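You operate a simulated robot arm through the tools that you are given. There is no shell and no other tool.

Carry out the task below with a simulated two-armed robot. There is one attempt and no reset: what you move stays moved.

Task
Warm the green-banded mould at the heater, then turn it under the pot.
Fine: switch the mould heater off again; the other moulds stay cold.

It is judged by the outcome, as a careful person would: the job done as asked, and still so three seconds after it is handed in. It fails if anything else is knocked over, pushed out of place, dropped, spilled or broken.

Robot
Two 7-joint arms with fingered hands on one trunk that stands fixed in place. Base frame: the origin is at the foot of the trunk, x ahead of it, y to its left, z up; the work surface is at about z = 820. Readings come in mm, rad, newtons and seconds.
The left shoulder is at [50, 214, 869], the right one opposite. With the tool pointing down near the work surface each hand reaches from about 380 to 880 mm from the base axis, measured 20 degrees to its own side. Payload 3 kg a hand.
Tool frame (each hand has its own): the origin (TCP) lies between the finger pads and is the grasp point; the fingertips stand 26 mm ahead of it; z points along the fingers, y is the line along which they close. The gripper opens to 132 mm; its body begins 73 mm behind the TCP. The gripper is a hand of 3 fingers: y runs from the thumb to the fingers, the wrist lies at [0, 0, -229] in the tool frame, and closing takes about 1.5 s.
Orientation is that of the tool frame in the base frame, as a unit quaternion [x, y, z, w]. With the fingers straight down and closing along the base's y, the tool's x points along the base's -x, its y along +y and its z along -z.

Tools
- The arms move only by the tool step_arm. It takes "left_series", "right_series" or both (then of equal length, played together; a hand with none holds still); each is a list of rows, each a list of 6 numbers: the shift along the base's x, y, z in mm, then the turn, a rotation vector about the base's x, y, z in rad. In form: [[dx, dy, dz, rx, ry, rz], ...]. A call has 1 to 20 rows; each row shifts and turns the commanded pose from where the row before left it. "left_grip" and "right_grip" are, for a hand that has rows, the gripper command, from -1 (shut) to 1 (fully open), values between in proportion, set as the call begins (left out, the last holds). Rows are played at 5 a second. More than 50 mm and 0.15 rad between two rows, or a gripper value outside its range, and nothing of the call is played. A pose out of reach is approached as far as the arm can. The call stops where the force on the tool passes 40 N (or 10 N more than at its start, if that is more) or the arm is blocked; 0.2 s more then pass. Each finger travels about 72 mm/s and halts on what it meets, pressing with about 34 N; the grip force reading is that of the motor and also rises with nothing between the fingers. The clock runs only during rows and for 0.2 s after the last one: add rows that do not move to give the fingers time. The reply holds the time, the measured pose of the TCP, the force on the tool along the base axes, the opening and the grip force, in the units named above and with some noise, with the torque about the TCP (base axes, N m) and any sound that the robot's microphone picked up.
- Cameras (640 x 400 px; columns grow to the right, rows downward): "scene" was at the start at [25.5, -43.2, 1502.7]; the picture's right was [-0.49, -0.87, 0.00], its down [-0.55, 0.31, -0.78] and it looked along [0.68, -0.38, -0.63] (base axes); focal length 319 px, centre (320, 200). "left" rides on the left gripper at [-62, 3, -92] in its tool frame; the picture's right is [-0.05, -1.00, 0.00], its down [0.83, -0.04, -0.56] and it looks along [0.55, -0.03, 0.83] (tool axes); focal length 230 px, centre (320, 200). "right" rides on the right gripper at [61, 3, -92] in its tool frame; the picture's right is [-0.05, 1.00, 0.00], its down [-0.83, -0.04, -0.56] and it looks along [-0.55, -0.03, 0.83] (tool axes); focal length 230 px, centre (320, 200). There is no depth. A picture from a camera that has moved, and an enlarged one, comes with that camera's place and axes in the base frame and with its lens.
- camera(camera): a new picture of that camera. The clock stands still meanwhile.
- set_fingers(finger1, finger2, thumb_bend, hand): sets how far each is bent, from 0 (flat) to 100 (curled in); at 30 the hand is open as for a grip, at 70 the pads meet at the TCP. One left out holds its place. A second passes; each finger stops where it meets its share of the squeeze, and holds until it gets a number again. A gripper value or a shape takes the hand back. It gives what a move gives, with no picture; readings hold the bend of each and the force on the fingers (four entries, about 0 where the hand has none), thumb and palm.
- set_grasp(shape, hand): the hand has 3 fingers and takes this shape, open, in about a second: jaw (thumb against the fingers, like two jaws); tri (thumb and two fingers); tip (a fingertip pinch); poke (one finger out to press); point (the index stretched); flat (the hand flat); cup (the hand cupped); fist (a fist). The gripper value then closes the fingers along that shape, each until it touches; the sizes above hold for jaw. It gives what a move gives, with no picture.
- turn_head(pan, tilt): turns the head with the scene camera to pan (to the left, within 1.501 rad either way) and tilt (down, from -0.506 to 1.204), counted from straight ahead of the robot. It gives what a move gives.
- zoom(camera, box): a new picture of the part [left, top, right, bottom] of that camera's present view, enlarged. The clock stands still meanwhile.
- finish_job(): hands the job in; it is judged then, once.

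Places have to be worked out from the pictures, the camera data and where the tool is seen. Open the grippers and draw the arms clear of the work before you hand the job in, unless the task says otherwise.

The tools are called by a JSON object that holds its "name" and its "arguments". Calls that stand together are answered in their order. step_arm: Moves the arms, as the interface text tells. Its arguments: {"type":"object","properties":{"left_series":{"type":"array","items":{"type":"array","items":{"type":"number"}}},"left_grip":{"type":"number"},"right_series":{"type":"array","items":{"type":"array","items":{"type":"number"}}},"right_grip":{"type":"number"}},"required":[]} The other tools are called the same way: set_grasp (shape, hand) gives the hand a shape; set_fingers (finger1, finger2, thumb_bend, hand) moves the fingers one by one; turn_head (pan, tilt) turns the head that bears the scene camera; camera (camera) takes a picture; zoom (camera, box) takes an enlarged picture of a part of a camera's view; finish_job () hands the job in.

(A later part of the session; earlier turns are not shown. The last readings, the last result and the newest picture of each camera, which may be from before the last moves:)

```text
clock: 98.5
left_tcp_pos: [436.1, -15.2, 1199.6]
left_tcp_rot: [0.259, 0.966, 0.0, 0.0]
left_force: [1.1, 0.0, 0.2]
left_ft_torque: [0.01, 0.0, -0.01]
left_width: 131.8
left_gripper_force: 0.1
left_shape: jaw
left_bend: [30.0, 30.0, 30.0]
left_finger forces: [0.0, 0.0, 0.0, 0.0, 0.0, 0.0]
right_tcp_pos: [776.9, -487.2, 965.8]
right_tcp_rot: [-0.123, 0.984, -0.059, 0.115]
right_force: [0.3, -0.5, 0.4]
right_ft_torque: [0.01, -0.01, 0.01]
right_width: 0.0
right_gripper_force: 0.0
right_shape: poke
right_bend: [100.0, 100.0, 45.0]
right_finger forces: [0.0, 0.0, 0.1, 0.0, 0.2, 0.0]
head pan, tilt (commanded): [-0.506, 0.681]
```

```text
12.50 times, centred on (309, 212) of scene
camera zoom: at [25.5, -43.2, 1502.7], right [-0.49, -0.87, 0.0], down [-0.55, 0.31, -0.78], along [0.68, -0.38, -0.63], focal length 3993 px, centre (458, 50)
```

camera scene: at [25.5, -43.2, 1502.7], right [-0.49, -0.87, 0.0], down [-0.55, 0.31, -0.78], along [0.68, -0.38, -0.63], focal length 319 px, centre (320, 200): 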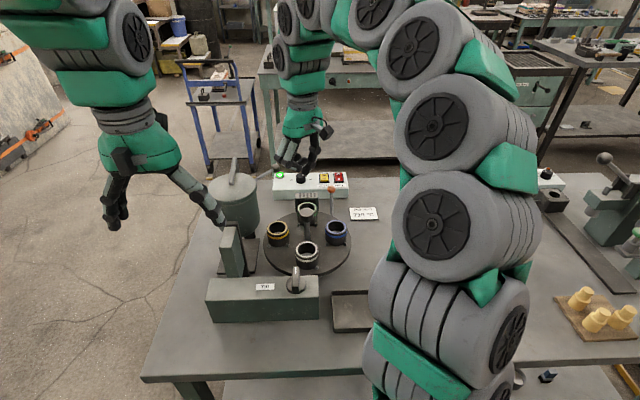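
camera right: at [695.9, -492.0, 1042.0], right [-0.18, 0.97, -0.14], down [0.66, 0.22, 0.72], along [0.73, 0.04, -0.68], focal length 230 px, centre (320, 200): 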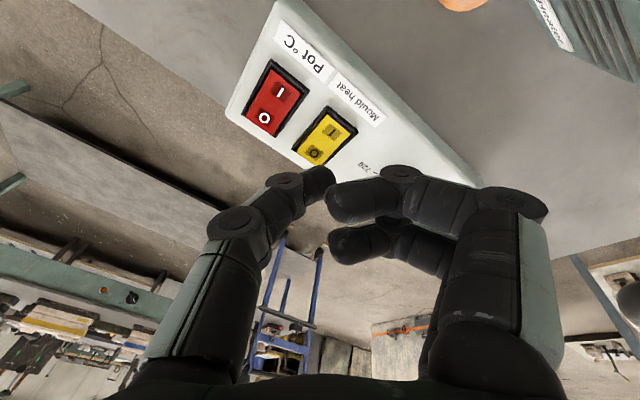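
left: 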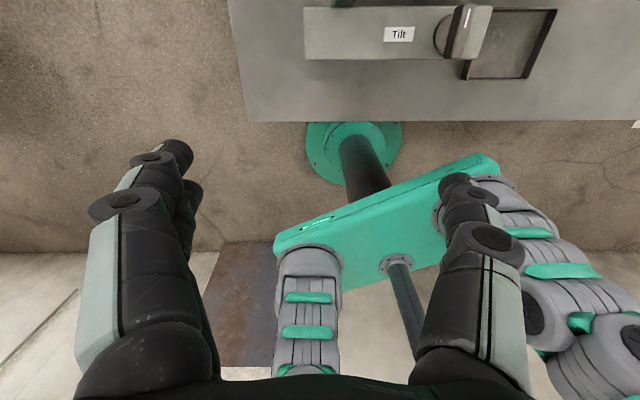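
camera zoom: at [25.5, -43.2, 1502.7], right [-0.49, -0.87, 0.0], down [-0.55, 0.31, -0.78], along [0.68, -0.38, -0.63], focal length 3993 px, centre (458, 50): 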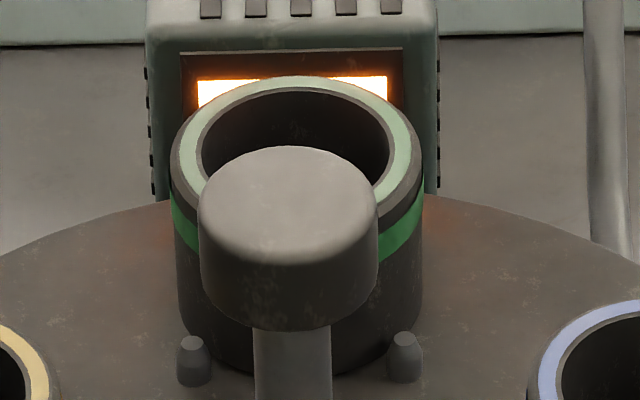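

No visible change on the camera side; the heated face is turned away. I'll give it a bit longer to be safely warm.

{"name": "step_arm", "arguments": {"right_series": [[0, 0, 0, 0, 0, 0], [0, 0, 0, 0, 0, 0], [0, 0, 0, 0, 0, 0], [0, 0, 0, 0, 0, 0], [0, 0, 0, 0, 0, 0], [0, 0, 0, 0, 0, 0], [0, 0, 0, 0, 0, 0], [0, 0, 0, 0, 0, 0], [0, 0, 0, 0, 0, 0], [0, 0, 0, 0, 0, 0], [0, 0, 0, 0, 0, 0], [0, 0, 0, 0, 0, 0], [0, 0, 0, 0, 0, 0], [0, 0, 0, 0, 0, 0], [0, 0, 0, 0, 0, 0], [0, 0, 0, 0, 0, 0], [0, 0, 0, 0, 0, 0], [0, 0, 0, 0, 0, 0], [0, 0, 0, 0, 0, 0], [0, 0, 0, 0, 0, 0]]}}

{"name": "step_arm", "arguments": {"right_series": [[0, 0, 0, 0, 0, 0], [0, 0, 0, 0, 0, 0], [0, 0, 0, 0, 0, 0], [0, 0, 0, 0, 0, 0], [0, 0, 0, 0, 0, 0], [0, 0, 0, 0, 0, 0], [0, 0, 0, 0, 0, 0], [0, 0, 0, 0, 0, 0], [0, 0, 0, 0, 0, 0], [0, 0, 0, 0, 0, 0], [0, 0, 0, 0, 0, 0], [0, 0, 0, 0, 0, 0], [0, 0, 0, 0, 0, 0], [0, 0, 0, 0, 0, 0], [0, 0, 0, 0, 0, 0], [0, 0, 0, 0, 0, 0], [0, 0, 0, 0, 0, 0], [0, 0, 0, 0, 0, 0], [0, 0, 0, 0, 0, 0], [0, 0, 0, 0, 0, 0]]}}

{"name": "zoom", "arguments": {"camera": "scene", "box": [220, 160, 400, 290]}}

{"name": "zoom", "arguments": {"camera": "scene", "box": [292, 196, 326, 228]}}

{"name": "zoom", "arguments": {"camera": "right", "box": [240, 60, 400, 230]}}

```text
clock: 102.7
left_tcp_pos: [434.8, -14.1, 1200.9]
left_tcp_rot: [0.259, 0.966, 0.0, 0.0]
left_force: [0.7, 0.2, -0.3]
left_ft_torque: [-0.05, -0.03, -0.01]
left_width: 131.7
left_gripper_force: 0.1
left_shape: jaw
left_bend: [30.0, 30.0, 30.0]
left_finger forces: [0.1, 0.0, 0.1, 0.1, 0.0, 0.0]
right_tcp_pos: [776.7, -487.2, 966.7]
right_tcp_rot: [-0.124, 0.984, -0.059, 0.115]
right_force: [1.0, -0.2, -0.5]
right_ft_torque: [-0.02, 0.0, 0.0]
right_width: 0.0
right_gripper_force: 0.1
right_shape: poke
right_bend: [100.0, 100.0, 45.0]
right_finger forces: [0.1, 0.0, 0.0, 0.0, 0.1, 0.0]
head pan, tilt (commanded): [-0.506, 0.681]
```

```text
clock: 106.9
left_tcp_pos: [435.6, -14.5, 1198.9]
left_tcp_rot: [0.26, 0.966, 0.0, 0.0]
left_force: [0.3, 0.1, -0.5]
left_ft_torque: [0.0, 0.01, -0.01]
left_width: 131.8
left_gripper_force: 0.1
left_shape: jaw
left_bend: [30.0, 30.0, 30.0]
left_finger forces: [0.1, 0.0, 0.0, 0.0, 0.1, 0.1]
right_tcp_pos: [776.0, -487.6, 966.3]
right_tcp_rot: [-0.123, 0.984, -0.06, 0.115]
right_force: [0.5, 0.1, -0.8]
right_ft_torque: [0.01, 0.0, 0.0]
right_width: 0.1
right_gripper_force: 0.1
right_shape: poke
right_bend: [100.0, 100.0, 45.0]
right_finger forces: [0.0, 0.0, 0.1, 0.1, 0.1, 0.0]
head pan, tilt (commanded): [-0.506, 0.681]
```

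```text
3.08 times, centred on (310, 225) of scene
camera zoom: at [25.5, -43.2, 1502.7], right [-0.49, -0.87, 0.0], down [-0.55, 0.31, -0.78], along [0.68, -0.38, -0.63], focal length 983 px, centre (351, 123)
```

zoom: 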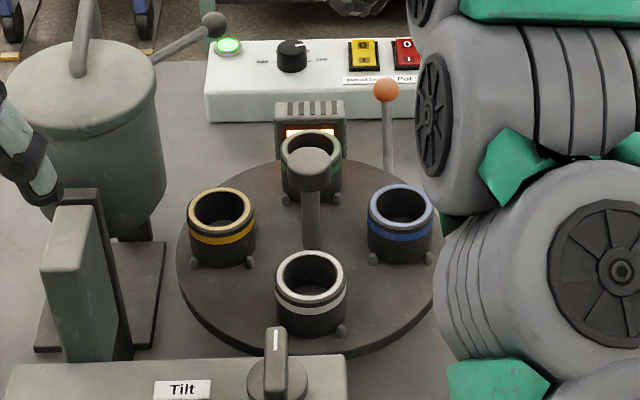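

```text
12.50 times, centred on (309, 212) of scene
camera zoom: at [25.5, -43.2, 1502.7], right [-0.49, -0.87, 0.0], down [-0.55, 0.31, -0.78], along [0.68, -0.38, -0.63], focal length 3993 px, centre (458, 50)
```

zoom: 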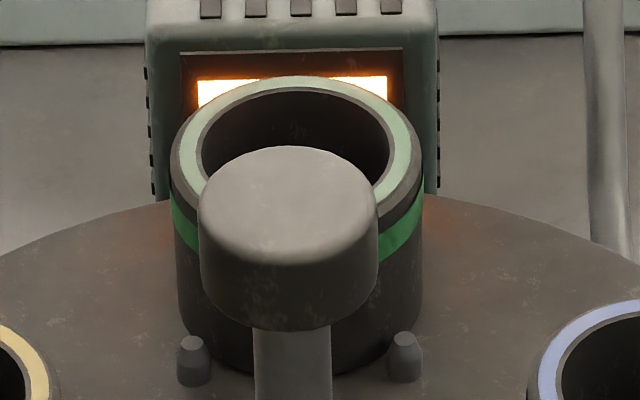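

```text
2.35 times, centred on (320, 145) of right
camera zoom: at [695.9, -491.9, 1042.0], right [-0.18, 0.97, -0.14], down [0.66, 0.22, 0.72], along [0.73, 0.04, -0.68], focal length 541 px, centre (320, 329)
```

zoom: 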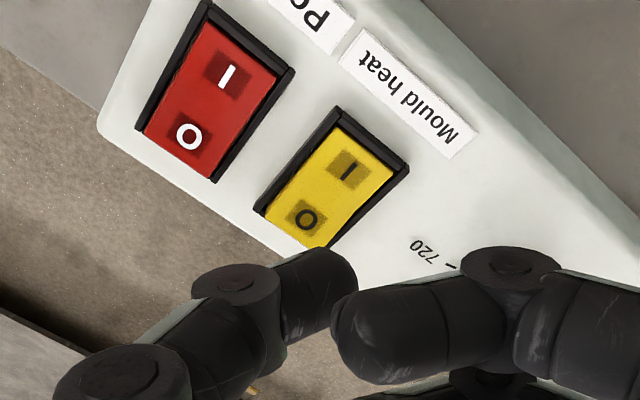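

The rocker is clearly on "I" and has been on for about 32 s. Now to switch it off: the far "O" half is at about [823,-499]. I'll tilt slightly more outward for reach and hover above it first.

{"name": "step_arm", "arguments": {"right_series": [[10, -3, -5, -0.042, -0.1123, 0], [14, -4.5, -10, 0, 0, 0], [14, -4.4, -15, 0, 0, 0], [0, 0, 0, 0, 0, 0]]}}

{"name": "zoom", "arguments": {"camera": "right", "box": [240, 60, 400, 230]}}

```text
clock: 107.9
left_tcp_pos: [436.2, -14.6, 1199.3]
left_tcp_rot: [0.259, 0.966, 0.0, 0.001]
left_force: [0.4, 0.3, -0.2]
left_ft_torque: [0.02, -0.03, -0.02]
left_width: 132.0
left_gripper_force: 0.1
left_shape: jaw
left_bend: [30.0, 30.0, 30.0]
left_finger forces: [0.0, 0.0, 0.0, 0.0, 0.0, 0.1]
right_tcp_pos: [814.1, -498.2, 937.6]
right_tcp_rot: [-0.122, 0.974, -0.087, 0.168]
right_force: [0.5, -0.1, 0.1]
right_ft_torque: [0.0, -0.03, 0.02]
right_width: 0.0
right_gripper_force: 0.0
right_shape: poke
right_bend: [100.0, 100.0, 45.0]
right_finger forces: [0.1, 0.0, 0.0, 0.0, 0.0, 0.1]
head pan, tilt (commanded): [-0.506, 0.681]
```

```text
2.35 times, centred on (320, 145) of right
camera zoom: at [726.2, -500.4, 1003.2], right [-0.16, 0.97, -0.2], down [0.57, 0.25, 0.78], along [0.8, 0.01, -0.6], focal length 541 px, centre (320, 329)
```

zoom: 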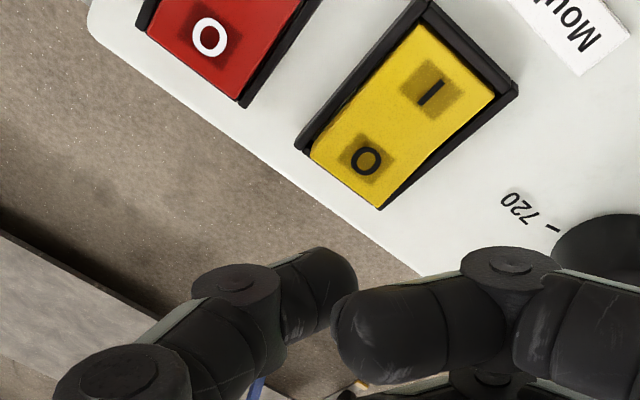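

The tip is directly above the "O" mark at about [822,-498]. I'll lower and press.

{"name": "step_arm", "arguments": {"right_series": [[0.5, -0.3, -15, 0, 0, 0], [0, 0, -14, 0, 0, 0], [0, 0, -4, 0, 0, 0], [0, 0, -4, 0, 0, 0], [0, 0, -4, 0, 0, 0], [0, 0, 0, 0, 0, 0]]}}

{"name": "zoom", "arguments": {"camera": "right", "box": [240, 60, 400, 230]}}

{"name": "zoom", "arguments": {"camera": "scene", "box": [240, 150, 370, 250]}}

```text
clock: 109.3
left_tcp_pos: [435.6, -13.7, 1200.8]
left_tcp_rot: [0.26, 0.966, 0.0, -0.001]
left_force: [0.6, -0.4, 0.0]
left_ft_torque: [0.02, 0.01, -0.02]
left_width: 131.9
left_gripper_force: 0.1
left_shape: jaw
left_bend: [30.0, 30.0, 30.0]
left_finger forces: [0.0, 0.0, 0.1, 0.0, 0.0, 0.0]
right_tcp_pos: [815.7, -500.0, 898.4]
right_tcp_rot: [-0.121, 0.974, -0.089, 0.169]
right_force: [-1.3, -3.1, 28.5]
right_ft_torque: [-0.13, -0.09, 0.01]
right_width: 0.0
right_gripper_force: 0.0
right_shape: poke
right_bend: [100.0, 100.0, 45.0]
right_finger forces: [0.0, 0.0, 0.0, 0.0, 29.0, 0.0]
head pan, tilt (commanded): [-0.506, 0.681]
```

```text
2.35 times, centred on (320, 145) of right
camera zoom: at [726.8, -501.2, 964.7], right [-0.16, 0.97, -0.2], down [0.57, 0.25, 0.78], along [0.81, 0.01, -0.59], focal length 541 px, centre (320, 329)
```

zoom: 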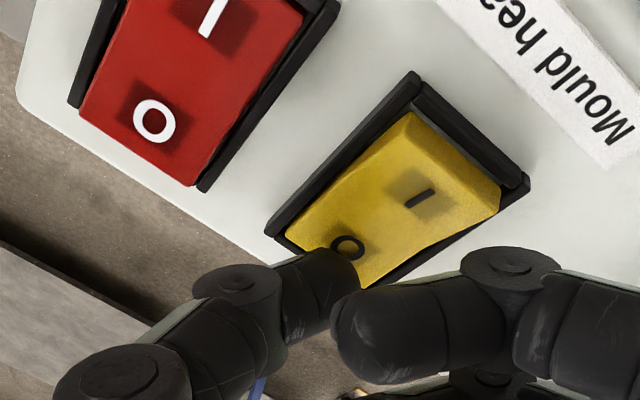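

```text
4.00 times, centred on (305, 200) of scene
camera zoom: at [25.0, -42.9, 1502.8], right [-0.49, -0.87, 0.0], down [-0.55, 0.31, -0.78], along [0.68, -0.38, -0.63], focal length 1278 px, centre (380, 200)
```

zoom: 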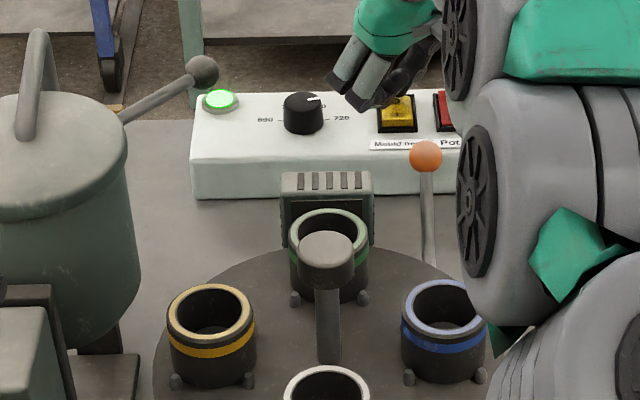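

The heater glow is off and the rocker is back on "O". I'll lift off, return above the knob, undo the tilt and wind the hand clockwise ready for a CCW stroke.

{"name": "step_arm", "arguments": {"right_series": [[0, 0, 25, 0, 0, 0], [-10, 5, 40, 0, 0, 0], [-20, 15, 40, 0.0333, 0.0889, 0], [-30, 20, 30, 0.0333, 0.0889, 0], [-32, 26, 25, 0.0333, 0.0889, 0], [-32, 26, 25, 0.0333, 0.0889, 0], [-32, 26, 15, 0, 0, -0.13], [-32, 26, 10, 0, 0, -0.13], [-32, 27, 5, 0, 0, -0.13], [-31.7, 26.7, 4.6, 0, 0, -0.13], [0, 0, 0, 0, 0, -0.13], [0, 0, 0, 0, 0, -0.13], [0, 0, 0, 0, 0, -0.13], [0, 0, 0, 0, 0, -0.13], [0, 0, 0, 0, 0, -0.13], [0, 0, 0, 0, 0, -0.13], [0, 0, 0, 0, 0, 0]]}}

{"name": "set_grasp", "arguments": {"shape": "jaw", "hand": "right"}}

{"name": "camera", "arguments": {"camera": "right"}}

{"name": "zoom", "arguments": {"camera": "scene", "box": [220, 150, 400, 290]}}

```text
clock: 112.9
left_tcp_pos: [436.8, -15.1, 1200.5]
left_tcp_rot: [0.26, 0.966, 0.0, 0.0]
left_force: [0.9, -1.0, -0.1]
left_ft_torque: [-0.02, 0.0, -0.01]
left_width: 132.0
left_gripper_force: 0.1
left_shape: jaw
left_bend: [30.0, 30.0, 30.0]
left_finger forces: [0.0, 0.0, 0.1, 0.0, 0.0, 0.0]
right_tcp_pos: [563.9, -301.6, 1115.9]
right_tcp_rot: [0.502, 0.865, -0.001, 0.0]
right_force: [0.3, -0.8, 0.0]
right_ft_torque: [0.01, -0.02, 0.04]
right_width: 0.0
right_gripper_force: 0.2
right_shape: poke
right_bend: [100.0, 100.0, 45.0]
right_finger forces: [0.0, 0.0, 0.0, 0.1, 0.0, 0.0]
head pan, tilt (commanded): [-0.506, 0.681]
```

```text
clock: 113.8
left_tcp_pos: [436.7, -14.4, 1199.6]
left_tcp_rot: [0.26, 0.966, 0.001, 0.0]
left_force: [-0.4, 0.1, 0.6]
left_ft_torque: [-0.01, -0.01, 0.02]
left_width: 131.9
left_gripper_force: 0.0
left_shape: jaw
left_bend: [30.0, 30.0, 30.0]
left_finger forces: [0.1, 0.0, 0.1, 0.1, 0.1, 0.1]
right_tcp_pos: [562.9, -301.0, 1115.5]
right_tcp_rot: [0.501, 0.865, 0.0, 0.0]
right_force: [0.2, 0.4, 0.3]
right_ft_torque: [-0.01, -0.01, 0.01]
right_width: 131.9
right_gripper_force: 0.0
right_shape: jaw
right_bend: [30.0, 30.0, 30.0]
right_finger forces: [0.1, 0.0, 0.0, 0.1, 0.1, 0.0]
head pan, tilt (commanded): [-0.506, 0.681]
```

```text
taken
camera right: at [535.8, -246.4, 1208.0], right [0.89, 0.45, 0.0], down [0.37, -0.74, 0.56], along [0.25, -0.5, -0.83], focal length 230 px, centre (320, 200)
```

right: 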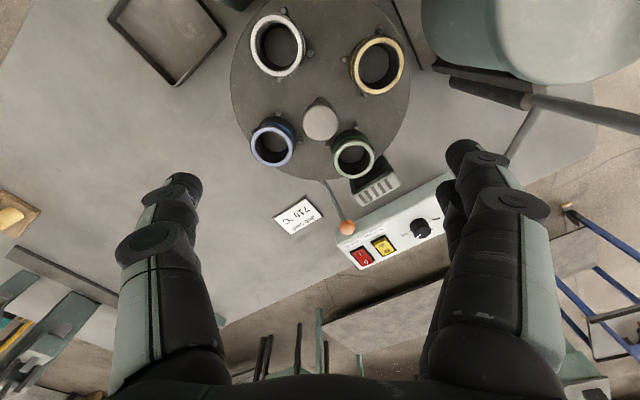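

```text
2.86 times, centred on (310, 220) of scene
camera zoom: at [25.5, -43.2, 1502.7], right [-0.49, -0.87, 0.0], down [-0.55, 0.31, -0.78], along [0.68, -0.38, -0.63], focal length 913 px, centre (349, 143)
```

zoom: 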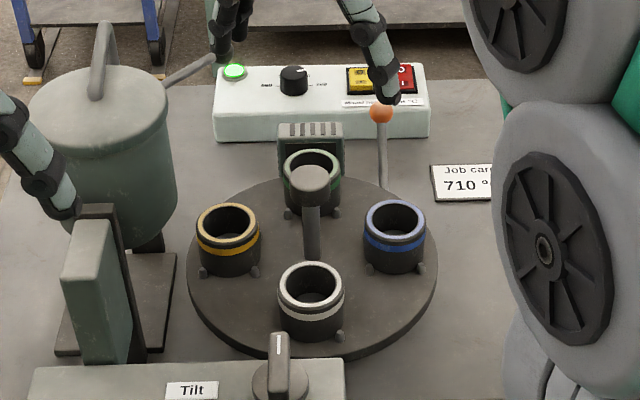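

The heater is dark and the hand is back over the knob. I'll take a quick close look at the green mould and the switch from above before turning.

{"name": "zoom", "arguments": {"camera": "right", "box": [230, 90, 460, 275]}}

{"name": "step_arm", "arguments": {"right_series": [[0, 0, 0, 0, 0, 0], [0, 0, 0, 0, 0, 0], [0.7, -0.6, -32, 0, 0, 0], [0, 0, -32, 0, 0, 0], [0, 0, -32, 0, 0, 0], [0, 0, -32, 0, 0, 0], [0, 0, 0, 0, 0, 0]], "right_grip": 0.05}}

{"name": "camera", "arguments": {"camera": "right"}}

```text
2.16 times, centred on (345, 182) of right
camera zoom: at [535.8, -246.4, 1208.0], right [0.89, 0.45, 0.0], down [0.37, -0.74, 0.56], along [0.25, -0.5, -0.83], focal length 498 px, centre (266, 238)
```

zoom: 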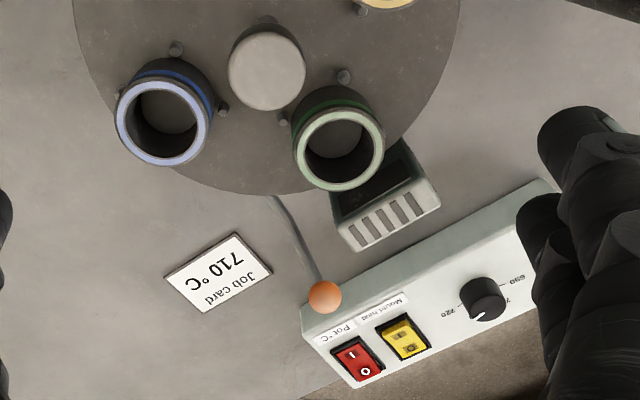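

```text
clock: 115.4
left_tcp_pos: [435.3, -14.8, 1198.9]
left_tcp_rot: [0.259, 0.966, 0.0, -0.001]
left_force: [0.5, 0.2, 0.1]
left_ft_torque: [0.03, 0.01, 0.02]
left_width: 131.9
left_gripper_force: 0.1
left_shape: jaw
left_bend: [30.0, 30.0, 30.0]
left_finger forces: [0.0, 0.0, 0.0, 0.0, 0.1, 0.1]
right_tcp_pos: [561.3, -301.2, 986.1]
right_tcp_rot: [0.501, 0.865, 0.0, 0.001]
right_force: [-0.1, -0.5, -0.4]
right_ft_torque: [0.0, 0.01, -0.02]
right_width: 69.7
right_gripper_force: 0.1
right_shape: jaw
right_bend: [72.0, 72.0, 70.0]
right_finger forces: [0.0, 0.1, 0.0, 0.0, 0.0, 0.0]
head pan, tilt (commanded): [-0.506, 0.681]
```

```text
taken
camera right: at [535.9, -246.6, 1080.0], right [0.89, 0.45, 0.0], down [0.37, -0.74, 0.56], along [0.25, -0.5, -0.83], focal length 230 px, centre (320, 200)
```

right: 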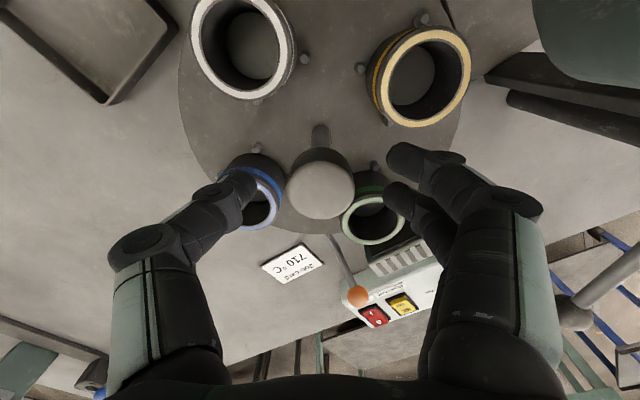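

Centred to within about 1.5 mm. I'll make a small correction, grip the cap and start turning counter-clockwise, watching for a stop.

{"name": "step_arm", "arguments": {"right_series": [[0.4, -1.5, 1.5, 0, 0, 0], [0, 0, 0, 0, 0, 0], [0, 0, 0, 0, 0, 0], [0, 0, 0, 0, 0, 0], [0, 0, 0, 0, 0, 0], [0, 0, 0, 0, 0, 0]], "right_grip": -1}}

{"name": "step_arm", "arguments": {"right_series": [[0, 0, 0, 0, 0, 0.05], [0, 0, 0, 0, 0, 0.05], [0, 0, 0, 0, 0, 0.05], [0, 0, 0, 0, 0, 0]]}}

{"name": "camera", "arguments": {"camera": "right"}}

{"name": "zoom", "arguments": {"camera": "scene", "box": [200, 150, 400, 280]}}

```text
clock: 116.8
left_tcp_pos: [435.6, -14.1, 1200.2]
left_tcp_rot: [0.259, 0.966, 0.0, -0.001]
left_force: [0.1, 0.3, 0.8]
left_ft_torque: [0.01, 0.0, -0.01]
left_width: 131.9
left_gripper_force: 0.1
left_shape: jaw
left_bend: [30.0, 30.0, 30.0]
left_finger forces: [0.0, 0.0, 0.0, 0.0, 0.0, 0.1]
right_tcp_pos: [564.3, -304.5, 988.4]
right_tcp_rot: [0.502, 0.865, 0.0, 0.001]
right_force: [0.3, -2.5, -6.3]
right_ft_torque: [-0.02, 0.01, 0.04]
right_width: 26.2
right_gripper_force: 33.7
right_shape: jaw
right_bend: [73.0, 73.0, 70.0]
right_finger forces: [15.5, 15.0, 0.0, 0.1, 30.7, 0.1]
head pan, tilt (commanded): [-0.506, 0.681]
```

```text
clock: 117.8
left_tcp_pos: [435.9, -14.4, 1199.6]
left_tcp_rot: [0.259, 0.966, 0.001, 0.0]
left_force: [-0.6, 0.9, 0.2]
left_ft_torque: [-0.01, -0.03, 0.0]
left_width: 131.7
left_gripper_force: 0.2
left_shape: jaw
left_bend: [30.0, 30.0, 30.0]
left_finger forces: [0.0, 0.0, 0.1, 0.0, 0.1, 0.0]
right_tcp_pos: [563.8, -302.9, 989.6]
right_tcp_rot: [0.435, 0.9, 0.0, 0.001]
right_force: [-0.1, -0.9, -5.2]
right_ft_torque: [-0.04, -0.01, -0.43]
right_width: 25.8
right_gripper_force: 34.3
right_shape: jaw
right_bend: [73.0, 73.0, 70.0]
right_finger forces: [14.2, 18.6, 0.1, 0.1, 30.7, 0.0]
head pan, tilt (commanded): [-0.506, 0.681]
```

```text
taken
camera right: at [528.7, -253.1, 1081.5], right [0.82, 0.58, 0.0], down [0.48, -0.68, 0.56], along [0.32, -0.45, -0.83], focal length 230 px, centre (320, 200)
```

right: 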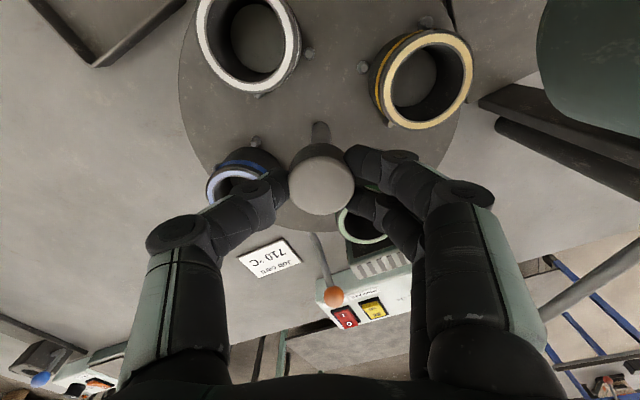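

```text
3.08 times, centred on (300, 215) of scene
camera zoom: at [25.5, -43.2, 1502.7], right [-0.49, -0.87, 0.0], down [-0.55, 0.31, -0.78], along [0.68, -0.38, -0.63], focal length 983 px, centre (382, 154)
```

zoom: 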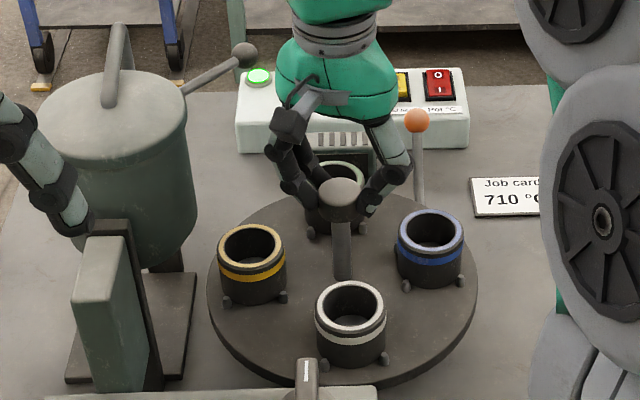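

There is a stop at about +184.5° too, so the table only swings between the two ends. I'll take green back the other way (clockwise) to the pot station, which is fine with the heater off, starting with the rest of this stroke.

{"name": "step_arm", "arguments": {"right_series": [[0, 0, 0, 0, 0, -0.1], [0, 0, 0, 0, 0, -0.1], [0, 0, 0, 0, 0, -0.1], [0, 0, 0, 0, 0, -0.1], [0, 0, 0, 0, 0, -0.09], [0, 0, 0, 0, 0, 0]]}}

{"name": "step_arm", "arguments": {"right_series": [[0, 0, 0, 0, 0, 0], [0, 0, 0, 0, 0, 0], [0, 0, 0, 0, 0, 0], [0, 0, 0, 0, 0, 0.14], [0, 0, 0, 0, 0, 0.14], [0, 0, 0, 0, 0, 0.14], [0, 0, 0, 0, 0, 0.14], [0, 0, 0, 0, 0, 0.14], [0, 0, 0, 0, 0, 0.14], [0, 0, 0, 0, 0, 0.14], [0, 0, 0, 0, 0, 0.14], [0, 0, 0, 0, 0, 0.14], [0, 0, 0, 0, 0, 0.14], [0, 0, 0, 0, 0, 0.14], [0, 0, 0, 0, 0, 0.14], [0, 0, 0, 0, 0, 0.14], [0, 0, 0, 0, 0, 0.14], [0, 0, 0, 0, 0, 0.1], [0, 0, 0, 0, 0, 0]], "right_grip": 0.05}}

{"name": "camera", "arguments": {"camera": "right"}}

{"name": "zoom", "arguments": {"camera": "scene", "box": [200, 150, 400, 280]}}

```text
clock: 119.2
left_tcp_pos: [436.1, -15.1, 1200.1]
left_tcp_rot: [0.259, 0.966, 0.0, 0.0]
left_force: [-0.5, 0.3, -0.3]
left_ft_torque: [-0.04, -0.03, 0.0]
left_width: 131.8
left_gripper_force: 0.0
left_shape: jaw
left_bend: [30.0, 30.0, 30.0]
left_finger forces: [0.0, 0.1, 0.0, 0.0, 0.1, 0.0]
right_tcp_pos: [563.6, -302.7, 988.8]
right_tcp_rot: [0.641, 0.767, -0.001, 0.001]
right_force: [-0.5, 1.3, -1.7]
right_ft_torque: [0.04, 0.0, 0.01]
right_width: 25.9
right_gripper_force: 34.0
right_shape: jaw
right_bend: [73.0, 73.0, 70.0]
right_finger forces: [16.8, 15.5, 0.1, 0.0, 32.4, 0.0]
head pan, tilt (commanded): [-0.506, 0.681]
```

```text
clock: 123.2
left_tcp_pos: [436.2, -15.2, 1200.6]
left_tcp_rot: [0.26, 0.966, 0.0, 0.0]
left_force: [-0.7, -0.7, 0.3]
left_ft_torque: [0.02, -0.02, -0.01]
left_width: 131.9
left_gripper_force: 0.0
left_shape: jaw
left_bend: [30.0, 30.0, 30.0]
left_finger forces: [0.0, 0.1, 0.0, 0.0, 0.1, 0.0]
right_tcp_pos: [564.2, -303.3, 989.4]
right_tcp_rot: [-0.328, 0.945, 0.0, 0.0]
right_force: [0.7, 0.2, 0.2]
right_ft_torque: [0.01, -0.01, -0.03]
right_width: 68.5
right_gripper_force: 0.0
right_shape: jaw
right_bend: [72.0, 72.0, 70.0]
right_finger forces: [0.0, 0.1, 0.0, 0.0, 0.0, 0.0]
head pan, tilt (commanded): [-0.506, 0.681]
```

```text
taken
camera right: at [514.5, -339.2, 1081.7], right [-0.58, 0.82, 0.0], down [0.68, 0.48, 0.56], along [0.45, 0.32, -0.83], focal length 230 px, centre (320, 200)
```

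right: 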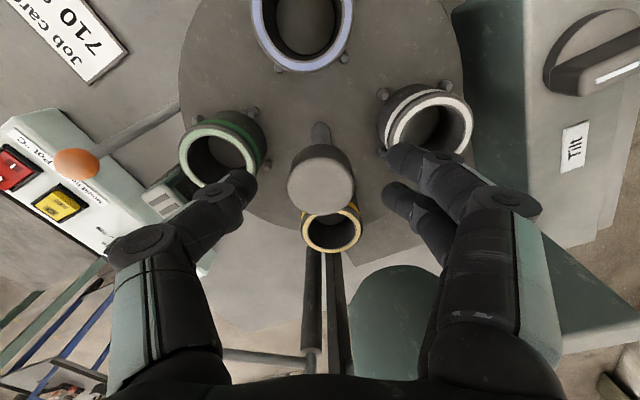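

```text
3.08 times, centred on (300, 215) of scene
camera zoom: at [25.5, -43.2, 1502.7], right [-0.49, -0.87, 0.0], down [-0.55, 0.31, -0.78], along [0.68, -0.38, -0.63], focal length 983 px, centre (382, 154)
```

zoom: 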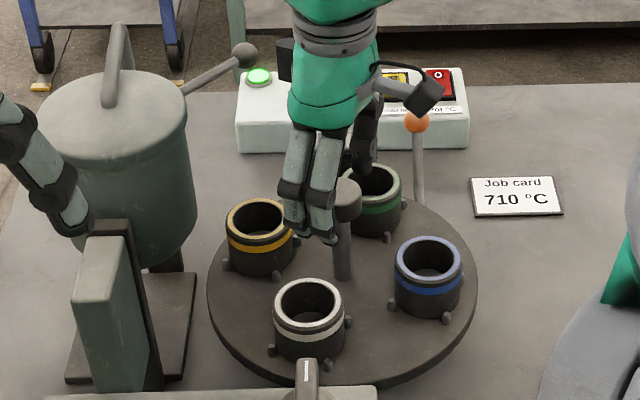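

Disc is at about +157° and the hand is wound to +38°. I'll grip and turn clockwise in one long stroke.

{"name": "step_arm", "arguments": {"right_series": [[0, 0, 0, 0, 0, 0], [0, 0, 0, 0, 0, 0], [0, 0, 0, 0, 0, 0], [0, 0, 0, 0, 0, 0], [0, 0, 0, 0, 0, 0], [0, 0, 0, 0, 0, -0.1], [0, 0, 0, 0, 0, -0.1], [0, 0, 0, 0, 0, -0.1], [0, 0, 0, 0, 0, -0.1], [0, 0, 0, 0, 0, -0.1], [0, 0, 0, 0, 0, -0.1], [0, 0, 0, 0, 0, 0]], "right_grip": -1}}

{"name": "step_arm", "arguments": {"right_series": [[0, 0, 0, 0, 0, -0.11], [0, 0, 0, 0, 0, -0.11], [0, 0, 0, 0, 0, -0.11], [0, 0, 0, 0, 0, -0.11], [0, 0, 0, 0, 0, -0.11], [0, 0, 0, 0, 0, -0.11], [0, 0, 0, 0, 0, 0]]}}

{"name": "step_arm", "arguments": {"right_series": [[0, 0, 0, 0, 0, -0.11], [0, 0, 0, 0, 0, -0.11], [0, 0, 0, 0, 0, -0.11], [0, 0, 0, 0, 0, -0.11], [0, 0, 0, 0, 0, -0.11], [0, 0, 0, 0, 0, -0.11], [0, 0, 0, 0, 0, -0.11], [0, 0, 0, 0, 0, 0]]}}

{"name": "zoom", "arguments": {"camera": "scene", "box": [200, 150, 400, 280]}}

{"name": "camera", "arguments": {"camera": "right"}}

```text
clock: 125.8
left_tcp_pos: [435.0, -14.4, 1199.5]
left_tcp_rot: [0.26, 0.966, 0.001, 0.0]
left_force: [0.3, -0.1, -0.6]
left_ft_torque: [0.02, 0.01, -0.03]
left_width: 131.8
left_gripper_force: 0.0
left_shape: jaw
left_bend: [30.0, 30.0, 30.0]
left_finger forces: [0.0, 0.0, 0.0, 0.0, 0.0, 0.1]
right_tcp_pos: [564.3, -304.3, 989.2]
right_tcp_rot: [-0.033, 0.999, 0.001, 0.001]
right_force: [-6.3, 1.3, 1.1]
right_ft_torque: [0.0, 0.16, 0.03]
right_width: 26.1
right_gripper_force: 34.4
right_shape: jaw
right_bend: [73.0, 73.0, 70.0]
right_finger forces: [18.1, 15.9, 0.0, 0.0, 31.1, 0.0]
head pan, tilt (commanded): [-0.506, 0.681]
```

```text
clock: 127.4
left_tcp_pos: [436.1, -14.1, 1200.6]
left_tcp_rot: [0.26, 0.966, 0.0, 0.0]
left_force: [-0.7, -0.3, 0.2]
left_ft_torque: [-0.04, -0.01, 0.01]
left_width: 132.0
left_gripper_force: 0.1
left_shape: jaw
left_bend: [30.0, 30.0, 30.0]
left_finger forces: [0.0, 0.1, 0.1, 0.0, 0.0, 0.0]
right_tcp_pos: [564.0, -301.1, 988.3]
right_tcp_rot: [0.292, 0.956, 0.0, 0.001]
right_force: [-9.0, 6.2, 4.3]
right_ft_torque: [0.12, 0.16, 0.05]
right_width: 25.7
right_gripper_force: 33.9
right_shape: jaw
right_bend: [73.0, 73.0, 70.0]
right_finger forces: [20.3, 15.2, 0.0, 0.0, 32.8, 0.0]
head pan, tilt (commanded): [-0.506, 0.681]
```

```text
clock: 129.2
left_tcp_pos: [435.1, -13.3, 1200.1]
left_tcp_rot: [0.26, 0.966, 0.0, 0.0]
left_force: [-1.2, -0.1, 0.9]
left_ft_torque: [0.0, -0.01, -0.02]
left_width: 131.9
left_gripper_force: 0.0
left_shape: jaw
left_bend: [30.0, 30.0, 30.0]
left_finger forces: [0.0, 0.0, 0.0, 0.0, 0.0, 0.0]
right_tcp_pos: [563.3, -302.6, 988.0]
right_tcp_rot: [0.629, 0.777, -0.001, 0.001]
right_force: [-5.6, 13.0, 0.9]
right_ft_torque: [0.23, 0.05, 0.02]
right_width: 25.7
right_gripper_force: 33.9
right_shape: jaw
right_bend: [73.0, 73.0, 70.0]
right_finger forces: [20.5, 14.9, 0.1, 0.0, 34.1, 0.0]
head pan, tilt (commanded): [-0.506, 0.681]
```

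```text
3.08 times, centred on (300, 215) of scene
camera zoom: at [25.4, -42.9, 1502.8], right [-0.49, -0.87, 0.0], down [-0.55, 0.31, -0.78], along [0.68, -0.38, -0.63], focal length 983 px, centre (382, 154)
```

zoom: 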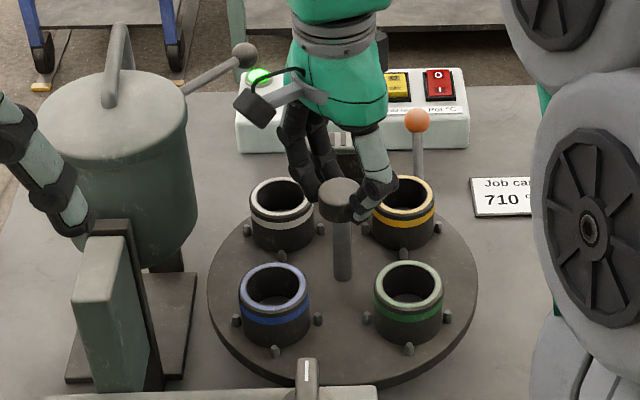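

```text
taken
camera right: at [554.8, -242.1, 1081.4], right [0.99, 0.16, 0.0], down [0.13, -0.82, 0.56], along [0.09, -0.55, -0.83], focal length 230 px, centre (320, 200)
```

right: 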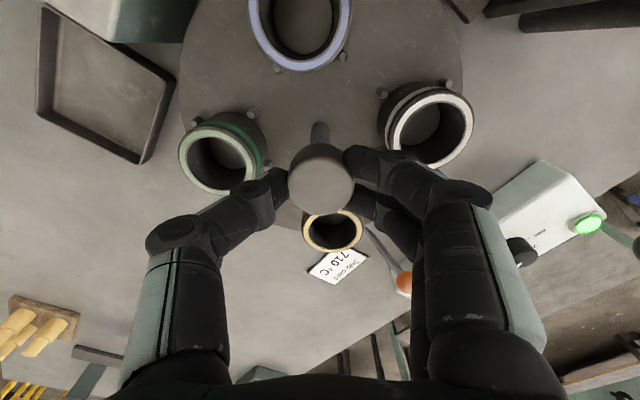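

Green is now at the near-right, with the disc at about +41°. I'll open and wind back for the next clockwise stroke.

{"name": "step_arm", "arguments": {"right_series": [[0, 0, 0, 0, 0, 0], [0, 0, 0, 0, 0, 0], [0, 0, 0, 0, 0, 0], [0, 0, 0, 0, 0, 0.14], [0, 0, 0, 0, 0, 0.14], [0, 0, 0, 0, 0, 0.14], [0, 0, 0, 0, 0, 0.14], [0, 0, 0, 0, 0, 0.14], [0, 0, 0, 0, 0, 0.14], [0, 0, 0, 0, 0, 0.14], [0, 0, 0, 0, 0, 0.14], [0, 0, 0, 0, 0, 0.14], [0, 0, 0, 0, 0, 0.14], [0, 0, 0, 0, 0, 0.14], [0, 0, 0, 0, 0, 0.14], [0, 0, 0, 0, 0, 0.14], [0, 0, 0, 0, 0, 0.14], [0, 0, 0, 0, 0, 0.13], [0, 0, 0, 0, 0, 0]], "right_grip": 0.05}}

{"name": "step_arm", "arguments": {"right_series": [[0, 0, 0, 0, 0, 0], [0, 0, 0, 0, 0, 0], [0, 0, 0, 0, 0, 0], [0, 0, 0, 0, 0, 0], [0, 0, 0, 0, 0, 0], [0, 0, 0, 0, 0, -0.1], [0, 0, 0, 0, 0, -0.1], [0, 0, 0, 0, 0, -0.1], [0, 0, 0, 0, 0, -0.1], [0, 0, 0, 0, 0, -0.1], [0, 0, 0, 0, 0, -0.1], [0, 0, 0, 0, 0, 0]], "right_grip": -1}}

{"name": "step_arm", "arguments": {"right_series": [[0, 0, 0, 0, 0, -0.11], [0, 0, 0, 0, 0, -0.11], [0, 0, 0, 0, 0, -0.11], [0, 0, 0, 0, 0, -0.11], [0, 0, 0, 0, 0, -0.11], [0, 0, 0, 0, 0, -0.11], [0, 0, 0, 0, 0, 0]]}}

{"name": "zoom", "arguments": {"camera": "scene", "box": [200, 150, 400, 280]}}

{"name": "camera", "arguments": {"camera": "right"}}

```text
clock: 133.2
left_tcp_pos: [436.2, -14.9, 1200.1]
left_tcp_rot: [0.259, 0.966, -0.001, -0.001]
left_force: [-0.4, 0.4, 0.0]
left_ft_torque: [0.0, 0.0, 0.01]
left_width: 131.9
left_gripper_force: 0.0
left_shape: jaw
left_bend: [30.0, 30.0, 30.0]
left_finger forces: [0.0, 0.0, 0.0, 0.0, 0.0, 0.1]
right_tcp_pos: [563.5, -303.0, 988.4]
right_tcp_rot: [-0.357, 0.934, 0.0, 0.0]
right_force: [0.4, -0.9, -0.3]
right_ft_torque: [-0.04, 0.01, 0.0]
right_width: 68.7
right_gripper_force: 0.1
right_shape: jaw
right_bend: [72.0, 72.0, 70.0]
right_finger forces: [0.0, 0.0, 0.0, 0.1, 0.1, 0.1]
head pan, tilt (commanded): [-0.506, 0.681]
```

```text
clock: 135.8
left_tcp_pos: [435.7, -15.1, 1199.0]
left_tcp_rot: [0.26, 0.966, 0.0, 0.0]
left_force: [0.4, -0.1, -0.8]
left_ft_torque: [0.03, 0.01, -0.02]
left_width: 131.7
left_gripper_force: 0.2
left_shape: jaw
left_bend: [30.0, 30.0, 30.0]
left_finger forces: [0.0, 0.0, 0.0, 0.0, 0.0, 0.0]
right_tcp_pos: [563.1, -302.9, 989.1]
right_tcp_rot: [-0.065, 0.998, 0.0, 0.001]
right_force: [-6.4, 1.1, -1.9]
right_ft_torque: [0.03, 0.09, 0.01]
right_width: 25.8
right_gripper_force: 34.4
right_shape: jaw
right_bend: [73.0, 73.0, 70.0]
right_finger forces: [18.5, 15.8, 0.0, 0.0, 30.4, 0.0]
head pan, tilt (commanded): [-0.506, 0.681]
```

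```text
clock: 137.4
left_tcp_pos: [436.1, -14.2, 1200.6]
left_tcp_rot: [0.26, 0.966, 0.0, 0.0]
left_force: [-0.2, 0.3, -0.8]
left_ft_torque: [0.0, -0.01, 0.0]
left_width: 131.7
left_gripper_force: 0.1
left_shape: jaw
left_bend: [30.0, 30.0, 30.0]
left_finger forces: [0.0, 0.1, 0.0, 0.0, 0.0, 0.1]
right_tcp_pos: [562.8, -303.0, 988.1]
right_tcp_rot: [0.263, 0.965, 0.0, 0.0]
right_force: [-10.3, 7.2, -3.1]
right_ft_torque: [0.18, 0.16, 0.05]
right_width: 26.1
right_gripper_force: 34.4
right_shape: jaw
right_bend: [73.0, 73.0, 70.0]
right_finger forces: [20.6, 15.4, 0.0, 0.1, 30.9, 0.0]
head pan, tilt (commanded): [-0.506, 0.681]
```

```text
3.08 times, centred on (300, 215) of scene
camera zoom: at [25.4, -43.1, 1502.7], right [-0.49, -0.87, 0.0], down [-0.55, 0.31, -0.78], along [0.68, -0.38, -0.63], focal length 983 px, centre (382, 154)
```

zoom: 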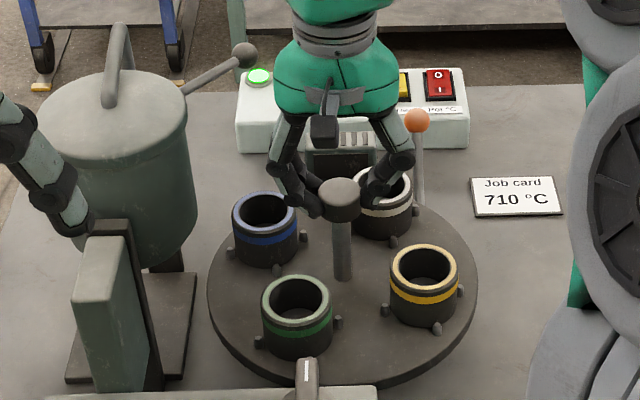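

```text
taken
camera right: at [512.8, -269.3, 1081.3], right [0.55, 0.83, 0.0], down [0.69, -0.46, 0.56], along [0.46, -0.31, -0.83], focal length 230 px, centre (320, 200)
```

right: 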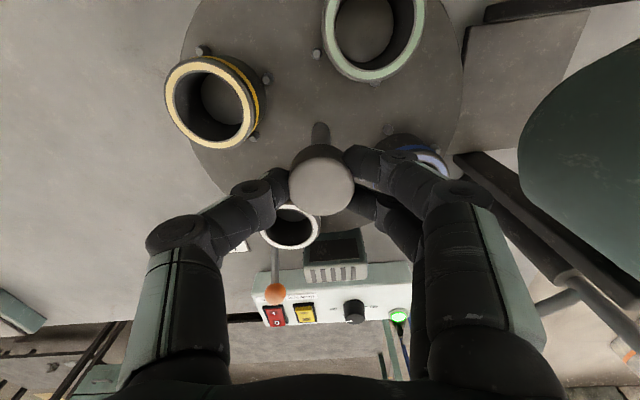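

Green has passed the near station (disc at about −26°). I'll continue clockwise to the end of this stroke.

{"name": "step_arm", "arguments": {"right_series": [[0, 0, 0, 0, 0, -0.11], [0, 0, 0, 0, 0, -0.11], [0, 0, 0, 0, 0, -0.11], [0, 0, 0, 0, 0, -0.11], [0, 0, 0, 0, 0, -0.11], [0, 0, 0, 0, 0, -0.11], [0, 0, 0, 0, 0, -0.11], [0, 0, 0, 0, 0, -0.08], [0, 0, 0, 0, 0, 0]]}}

{"name": "step_arm", "arguments": {"right_series": [[0, 0, 0, 0, 0, 0], [0, 0, 0, 0, 0, 0], [0, 0, 0, 0, 0, 0], [0, 0, 0, 0, 0, 0.14], [0, 0, 0, 0, 0, 0.14], [0, 0, 0, 0, 0, 0.14], [0, 0, 0, 0, 0, 0.14], [0, 0, 0, 0, 0, 0.14], [0, 0, 0, 0, 0, 0.14], [0, 0, 0, 0, 0, 0]], "right_grip": 0.05}}

{"name": "zoom", "arguments": {"camera": "scene", "box": [200, 150, 400, 280]}}

```text
clock: 139.4
left_tcp_pos: [436.0, -13.9, 1200.6]
left_tcp_rot: [0.259, 0.966, 0.001, 0.0]
left_force: [-0.8, 0.4, -0.3]
left_ft_torque: [0.02, -0.03, 0.01]
left_width: 131.7
left_gripper_force: 0.0
left_shape: jaw
left_bend: [30.0, 30.0, 30.0]
left_finger forces: [0.1, 0.0, 0.1, 0.1, 0.0, 0.0]
right_tcp_pos: [564.8, -301.8, 989.0]
right_tcp_rot: [0.637, 0.77, 0.0, 0.0]
right_force: [-7.8, 16.0, -2.6]
right_ft_torque: [0.28, 0.19, 0.0]
right_width: 25.9
right_gripper_force: 33.9
right_shape: jaw
right_bend: [73.0, 73.0, 70.0]
right_finger forces: [19.9, 14.1, 0.1, 0.0, 34.7, 0.0]
head pan, tilt (commanded): [-0.506, 0.681]
```

```text
clock: 141.6
left_tcp_pos: [435.5, -14.6, 1199.0]
left_tcp_rot: [0.26, 0.966, 0.0, 0.0]
left_force: [0.6, 0.1, -0.3]
left_ft_torque: [-0.01, 0.03, 0.01]
left_width: 132.1
left_gripper_force: 0.1
left_shape: jaw
left_bend: [30.0, 30.0, 30.0]
left_finger forces: [0.0, 0.0, 0.1, 0.1, 0.0, 0.0]
right_tcp_pos: [563.6, -301.6, 989.2]
right_tcp_rot: [0.267, 0.964, 0.0, 0.001]
right_force: [-0.8, 0.1, 0.3]
right_ft_torque: [0.02, -0.01, 0.01]
right_width: 68.6
right_gripper_force: 0.0
right_shape: jaw
right_bend: [72.0, 72.0, 70.0]
right_finger forces: [0.1, 0.0, 0.0, 0.0, 0.1, 0.0]
head pan, tilt (commanded): [-0.506, 0.681]
```

```text
3.08 times, centred on (300, 215) of scene
camera zoom: at [25.5, -43.2, 1502.7], right [-0.49, -0.87, 0.0], down [-0.55, 0.31, -0.78], along [0.68, -0.38, -0.63], focal length 983 px, centre (382, 154)
```

zoom: 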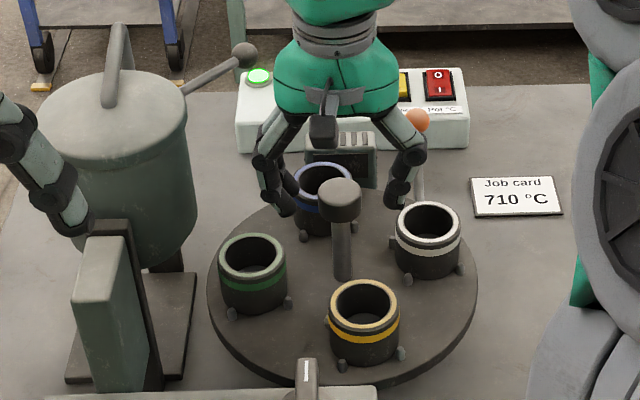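

Yellow is about 21 px right of its indexed place, so about 11.5° remain. I'll grip and turn that amount.

{"name": "step_arm", "arguments": {"right_series": [[0, 0, 0, 0, 0, 0], [0, 0, 0, 0, 0, 0], [0, 0, 0, 0, 0, 0], [0, 0, 0, 0, 0, 0], [0, 0, 0, 0, 0, 0], [0, 0, 0, 0, 0, -0.05], [0, 0, 0, 0, 0, -0.05], [0, 0, 0, 0, 0, -0.05], [0, 0, 0, 0, 0, -0.05], [0, 0, 0, 0, 0, 0], [0, 0, 0, 0, 0, 0]], "right_grip": -1}}

{"name": "zoom", "arguments": {"camera": "scene", "box": [200, 150, 400, 280]}}

{"name": "camera", "arguments": {"camera": "right"}}

```text
clock: 144.0
left_tcp_pos: [436.3, -13.6, 1200.6]
left_tcp_rot: [0.26, 0.966, 0.0, 0.0]
left_force: [-0.4, -0.2, 0.2]
left_ft_torque: [0.03, 0.01, 0.0]
left_width: 131.7
left_gripper_force: 0.0
left_shape: jaw
left_bend: [30.0, 30.0, 30.0]
left_finger forces: [0.0, 0.0, 0.0, 0.0, 0.0, 0.0]
right_tcp_pos: [564.0, -303.2, 987.8]
right_tcp_rot: [0.363, 0.932, 0.001, 0.0]
right_force: [-2.0, 1.2, -7.8]
right_ft_torque: [0.05, 0.01, -0.07]
right_width: 25.9
right_gripper_force: 33.8
right_shape: jaw
right_bend: [73.0, 73.0, 70.0]
right_finger forces: [16.1, 15.2, 0.0, 0.1, 30.0, 0.0]
head pan, tilt (commanded): [-0.506, 0.681]
```

```text
3.08 times, centred on (300, 215) of scene
camera zoom: at [25.5, -43.2, 1502.7], right [-0.49, -0.87, 0.0], down [-0.55, 0.31, -0.78], along [0.68, -0.38, -0.63], focal length 983 px, centre (382, 154)
```

zoom: 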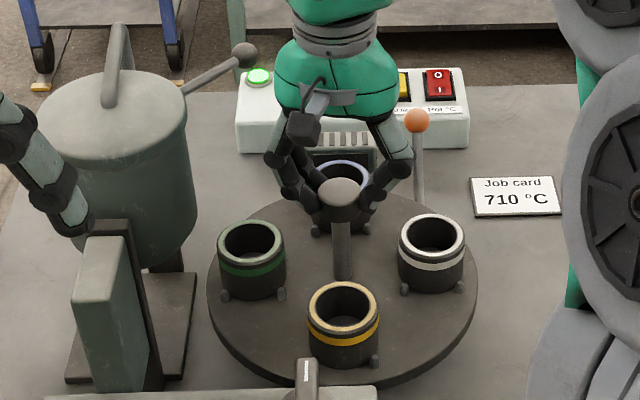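

```text
taken
camera right: at [521.4, -259.8, 1081.1], right [0.71, 0.7, 0.0], down [0.58, -0.59, 0.56], along [0.39, -0.4, -0.83], focal length 230 px, centre (320, 200)
```

right: 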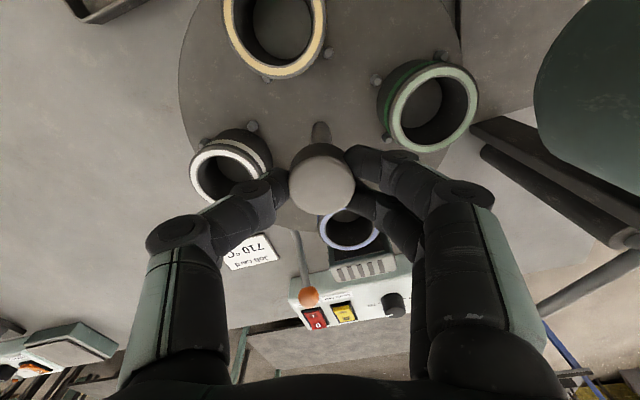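

The table is exactly on the station, with green under the pot. I'll open slowly, raise the hand clear of the knob and check.

{"name": "step_arm", "arguments": {"right_series": [[0, 0, 0, 0, 0, 0], [0, 0, 0, 0, 0, 0], [0, 0, 0, 0, 0, 0], [0, 0, 0, 0, 0, 0], [0, 0, 20, 0, 0, 0], [0, 0, 40, 0, 0, 0], [0, 0, 40, 0, 0, 0], [0, 0, 40, 0, 0, 0], [0, 0, 0, 0, 0, 0]], "right_grip": 0.1}}

{"name": "zoom", "arguments": {"camera": "scene", "box": [200, 150, 400, 280]}}

{"name": "camera", "arguments": {"camera": "right"}}

```text
clock: 146.0
left_tcp_pos: [435.0, -13.2, 1200.2]
left_tcp_rot: [0.26, 0.966, 0.001, 0.001]
left_force: [0.6, 0.6, 0.6]
left_ft_torque: [-0.01, -0.02, 0.01]
left_width: 132.0
left_gripper_force: 0.0
left_shape: jaw
left_bend: [30.0, 30.0, 30.0]
left_finger forces: [0.0, 0.0, 0.0, 0.0, 0.0, 0.0]
right_tcp_pos: [564.2, -303.1, 1129.2]
right_tcp_rot: [0.361, 0.933, -0.001, 0.001]
right_force: [-0.1, -0.4, -0.1]
right_ft_torque: [-0.01, -0.01, 0.02]
right_width: 72.2
right_gripper_force: 0.1
right_shape: jaw
right_bend: [72.0, 72.0, 70.0]
right_finger forces: [0.0, 0.0, 0.0, 0.0, 0.1, 0.0]
head pan, tilt (commanded): [-0.506, 0.681]
```

```text
3.08 times, centred on (300, 215) of scene
camera zoom: at [25.5, -43.2, 1502.7], right [-0.49, -0.87, 0.0], down [-0.55, 0.31, -0.78], along [0.68, -0.38, -0.63], focal length 983 px, centre (382, 154)
```

zoom: 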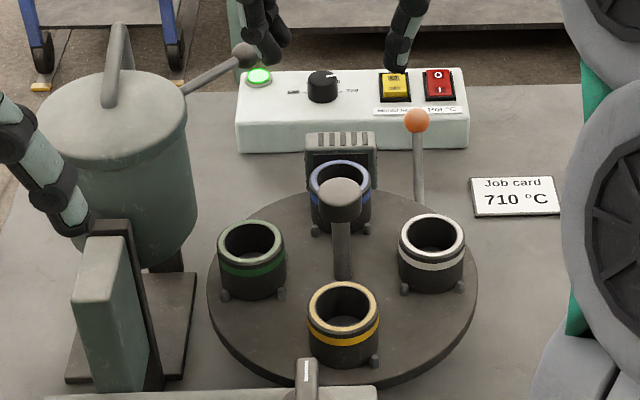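

```text
taken
camera right: at [521.7, -259.0, 1221.6], right [0.71, 0.7, 0.0], down [0.58, -0.59, 0.56], along [0.39, -0.4, -0.83], focal length 230 px, centre (320, 200)
```

right: 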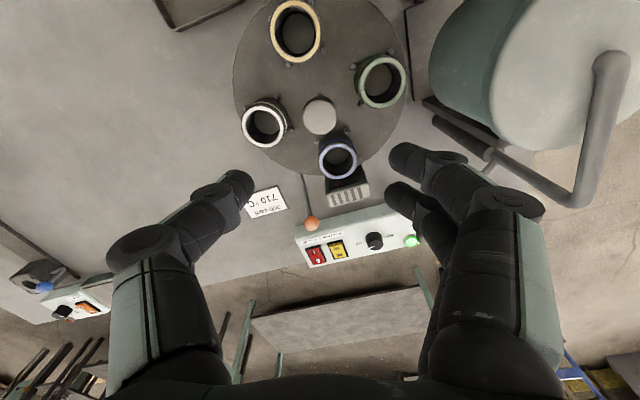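

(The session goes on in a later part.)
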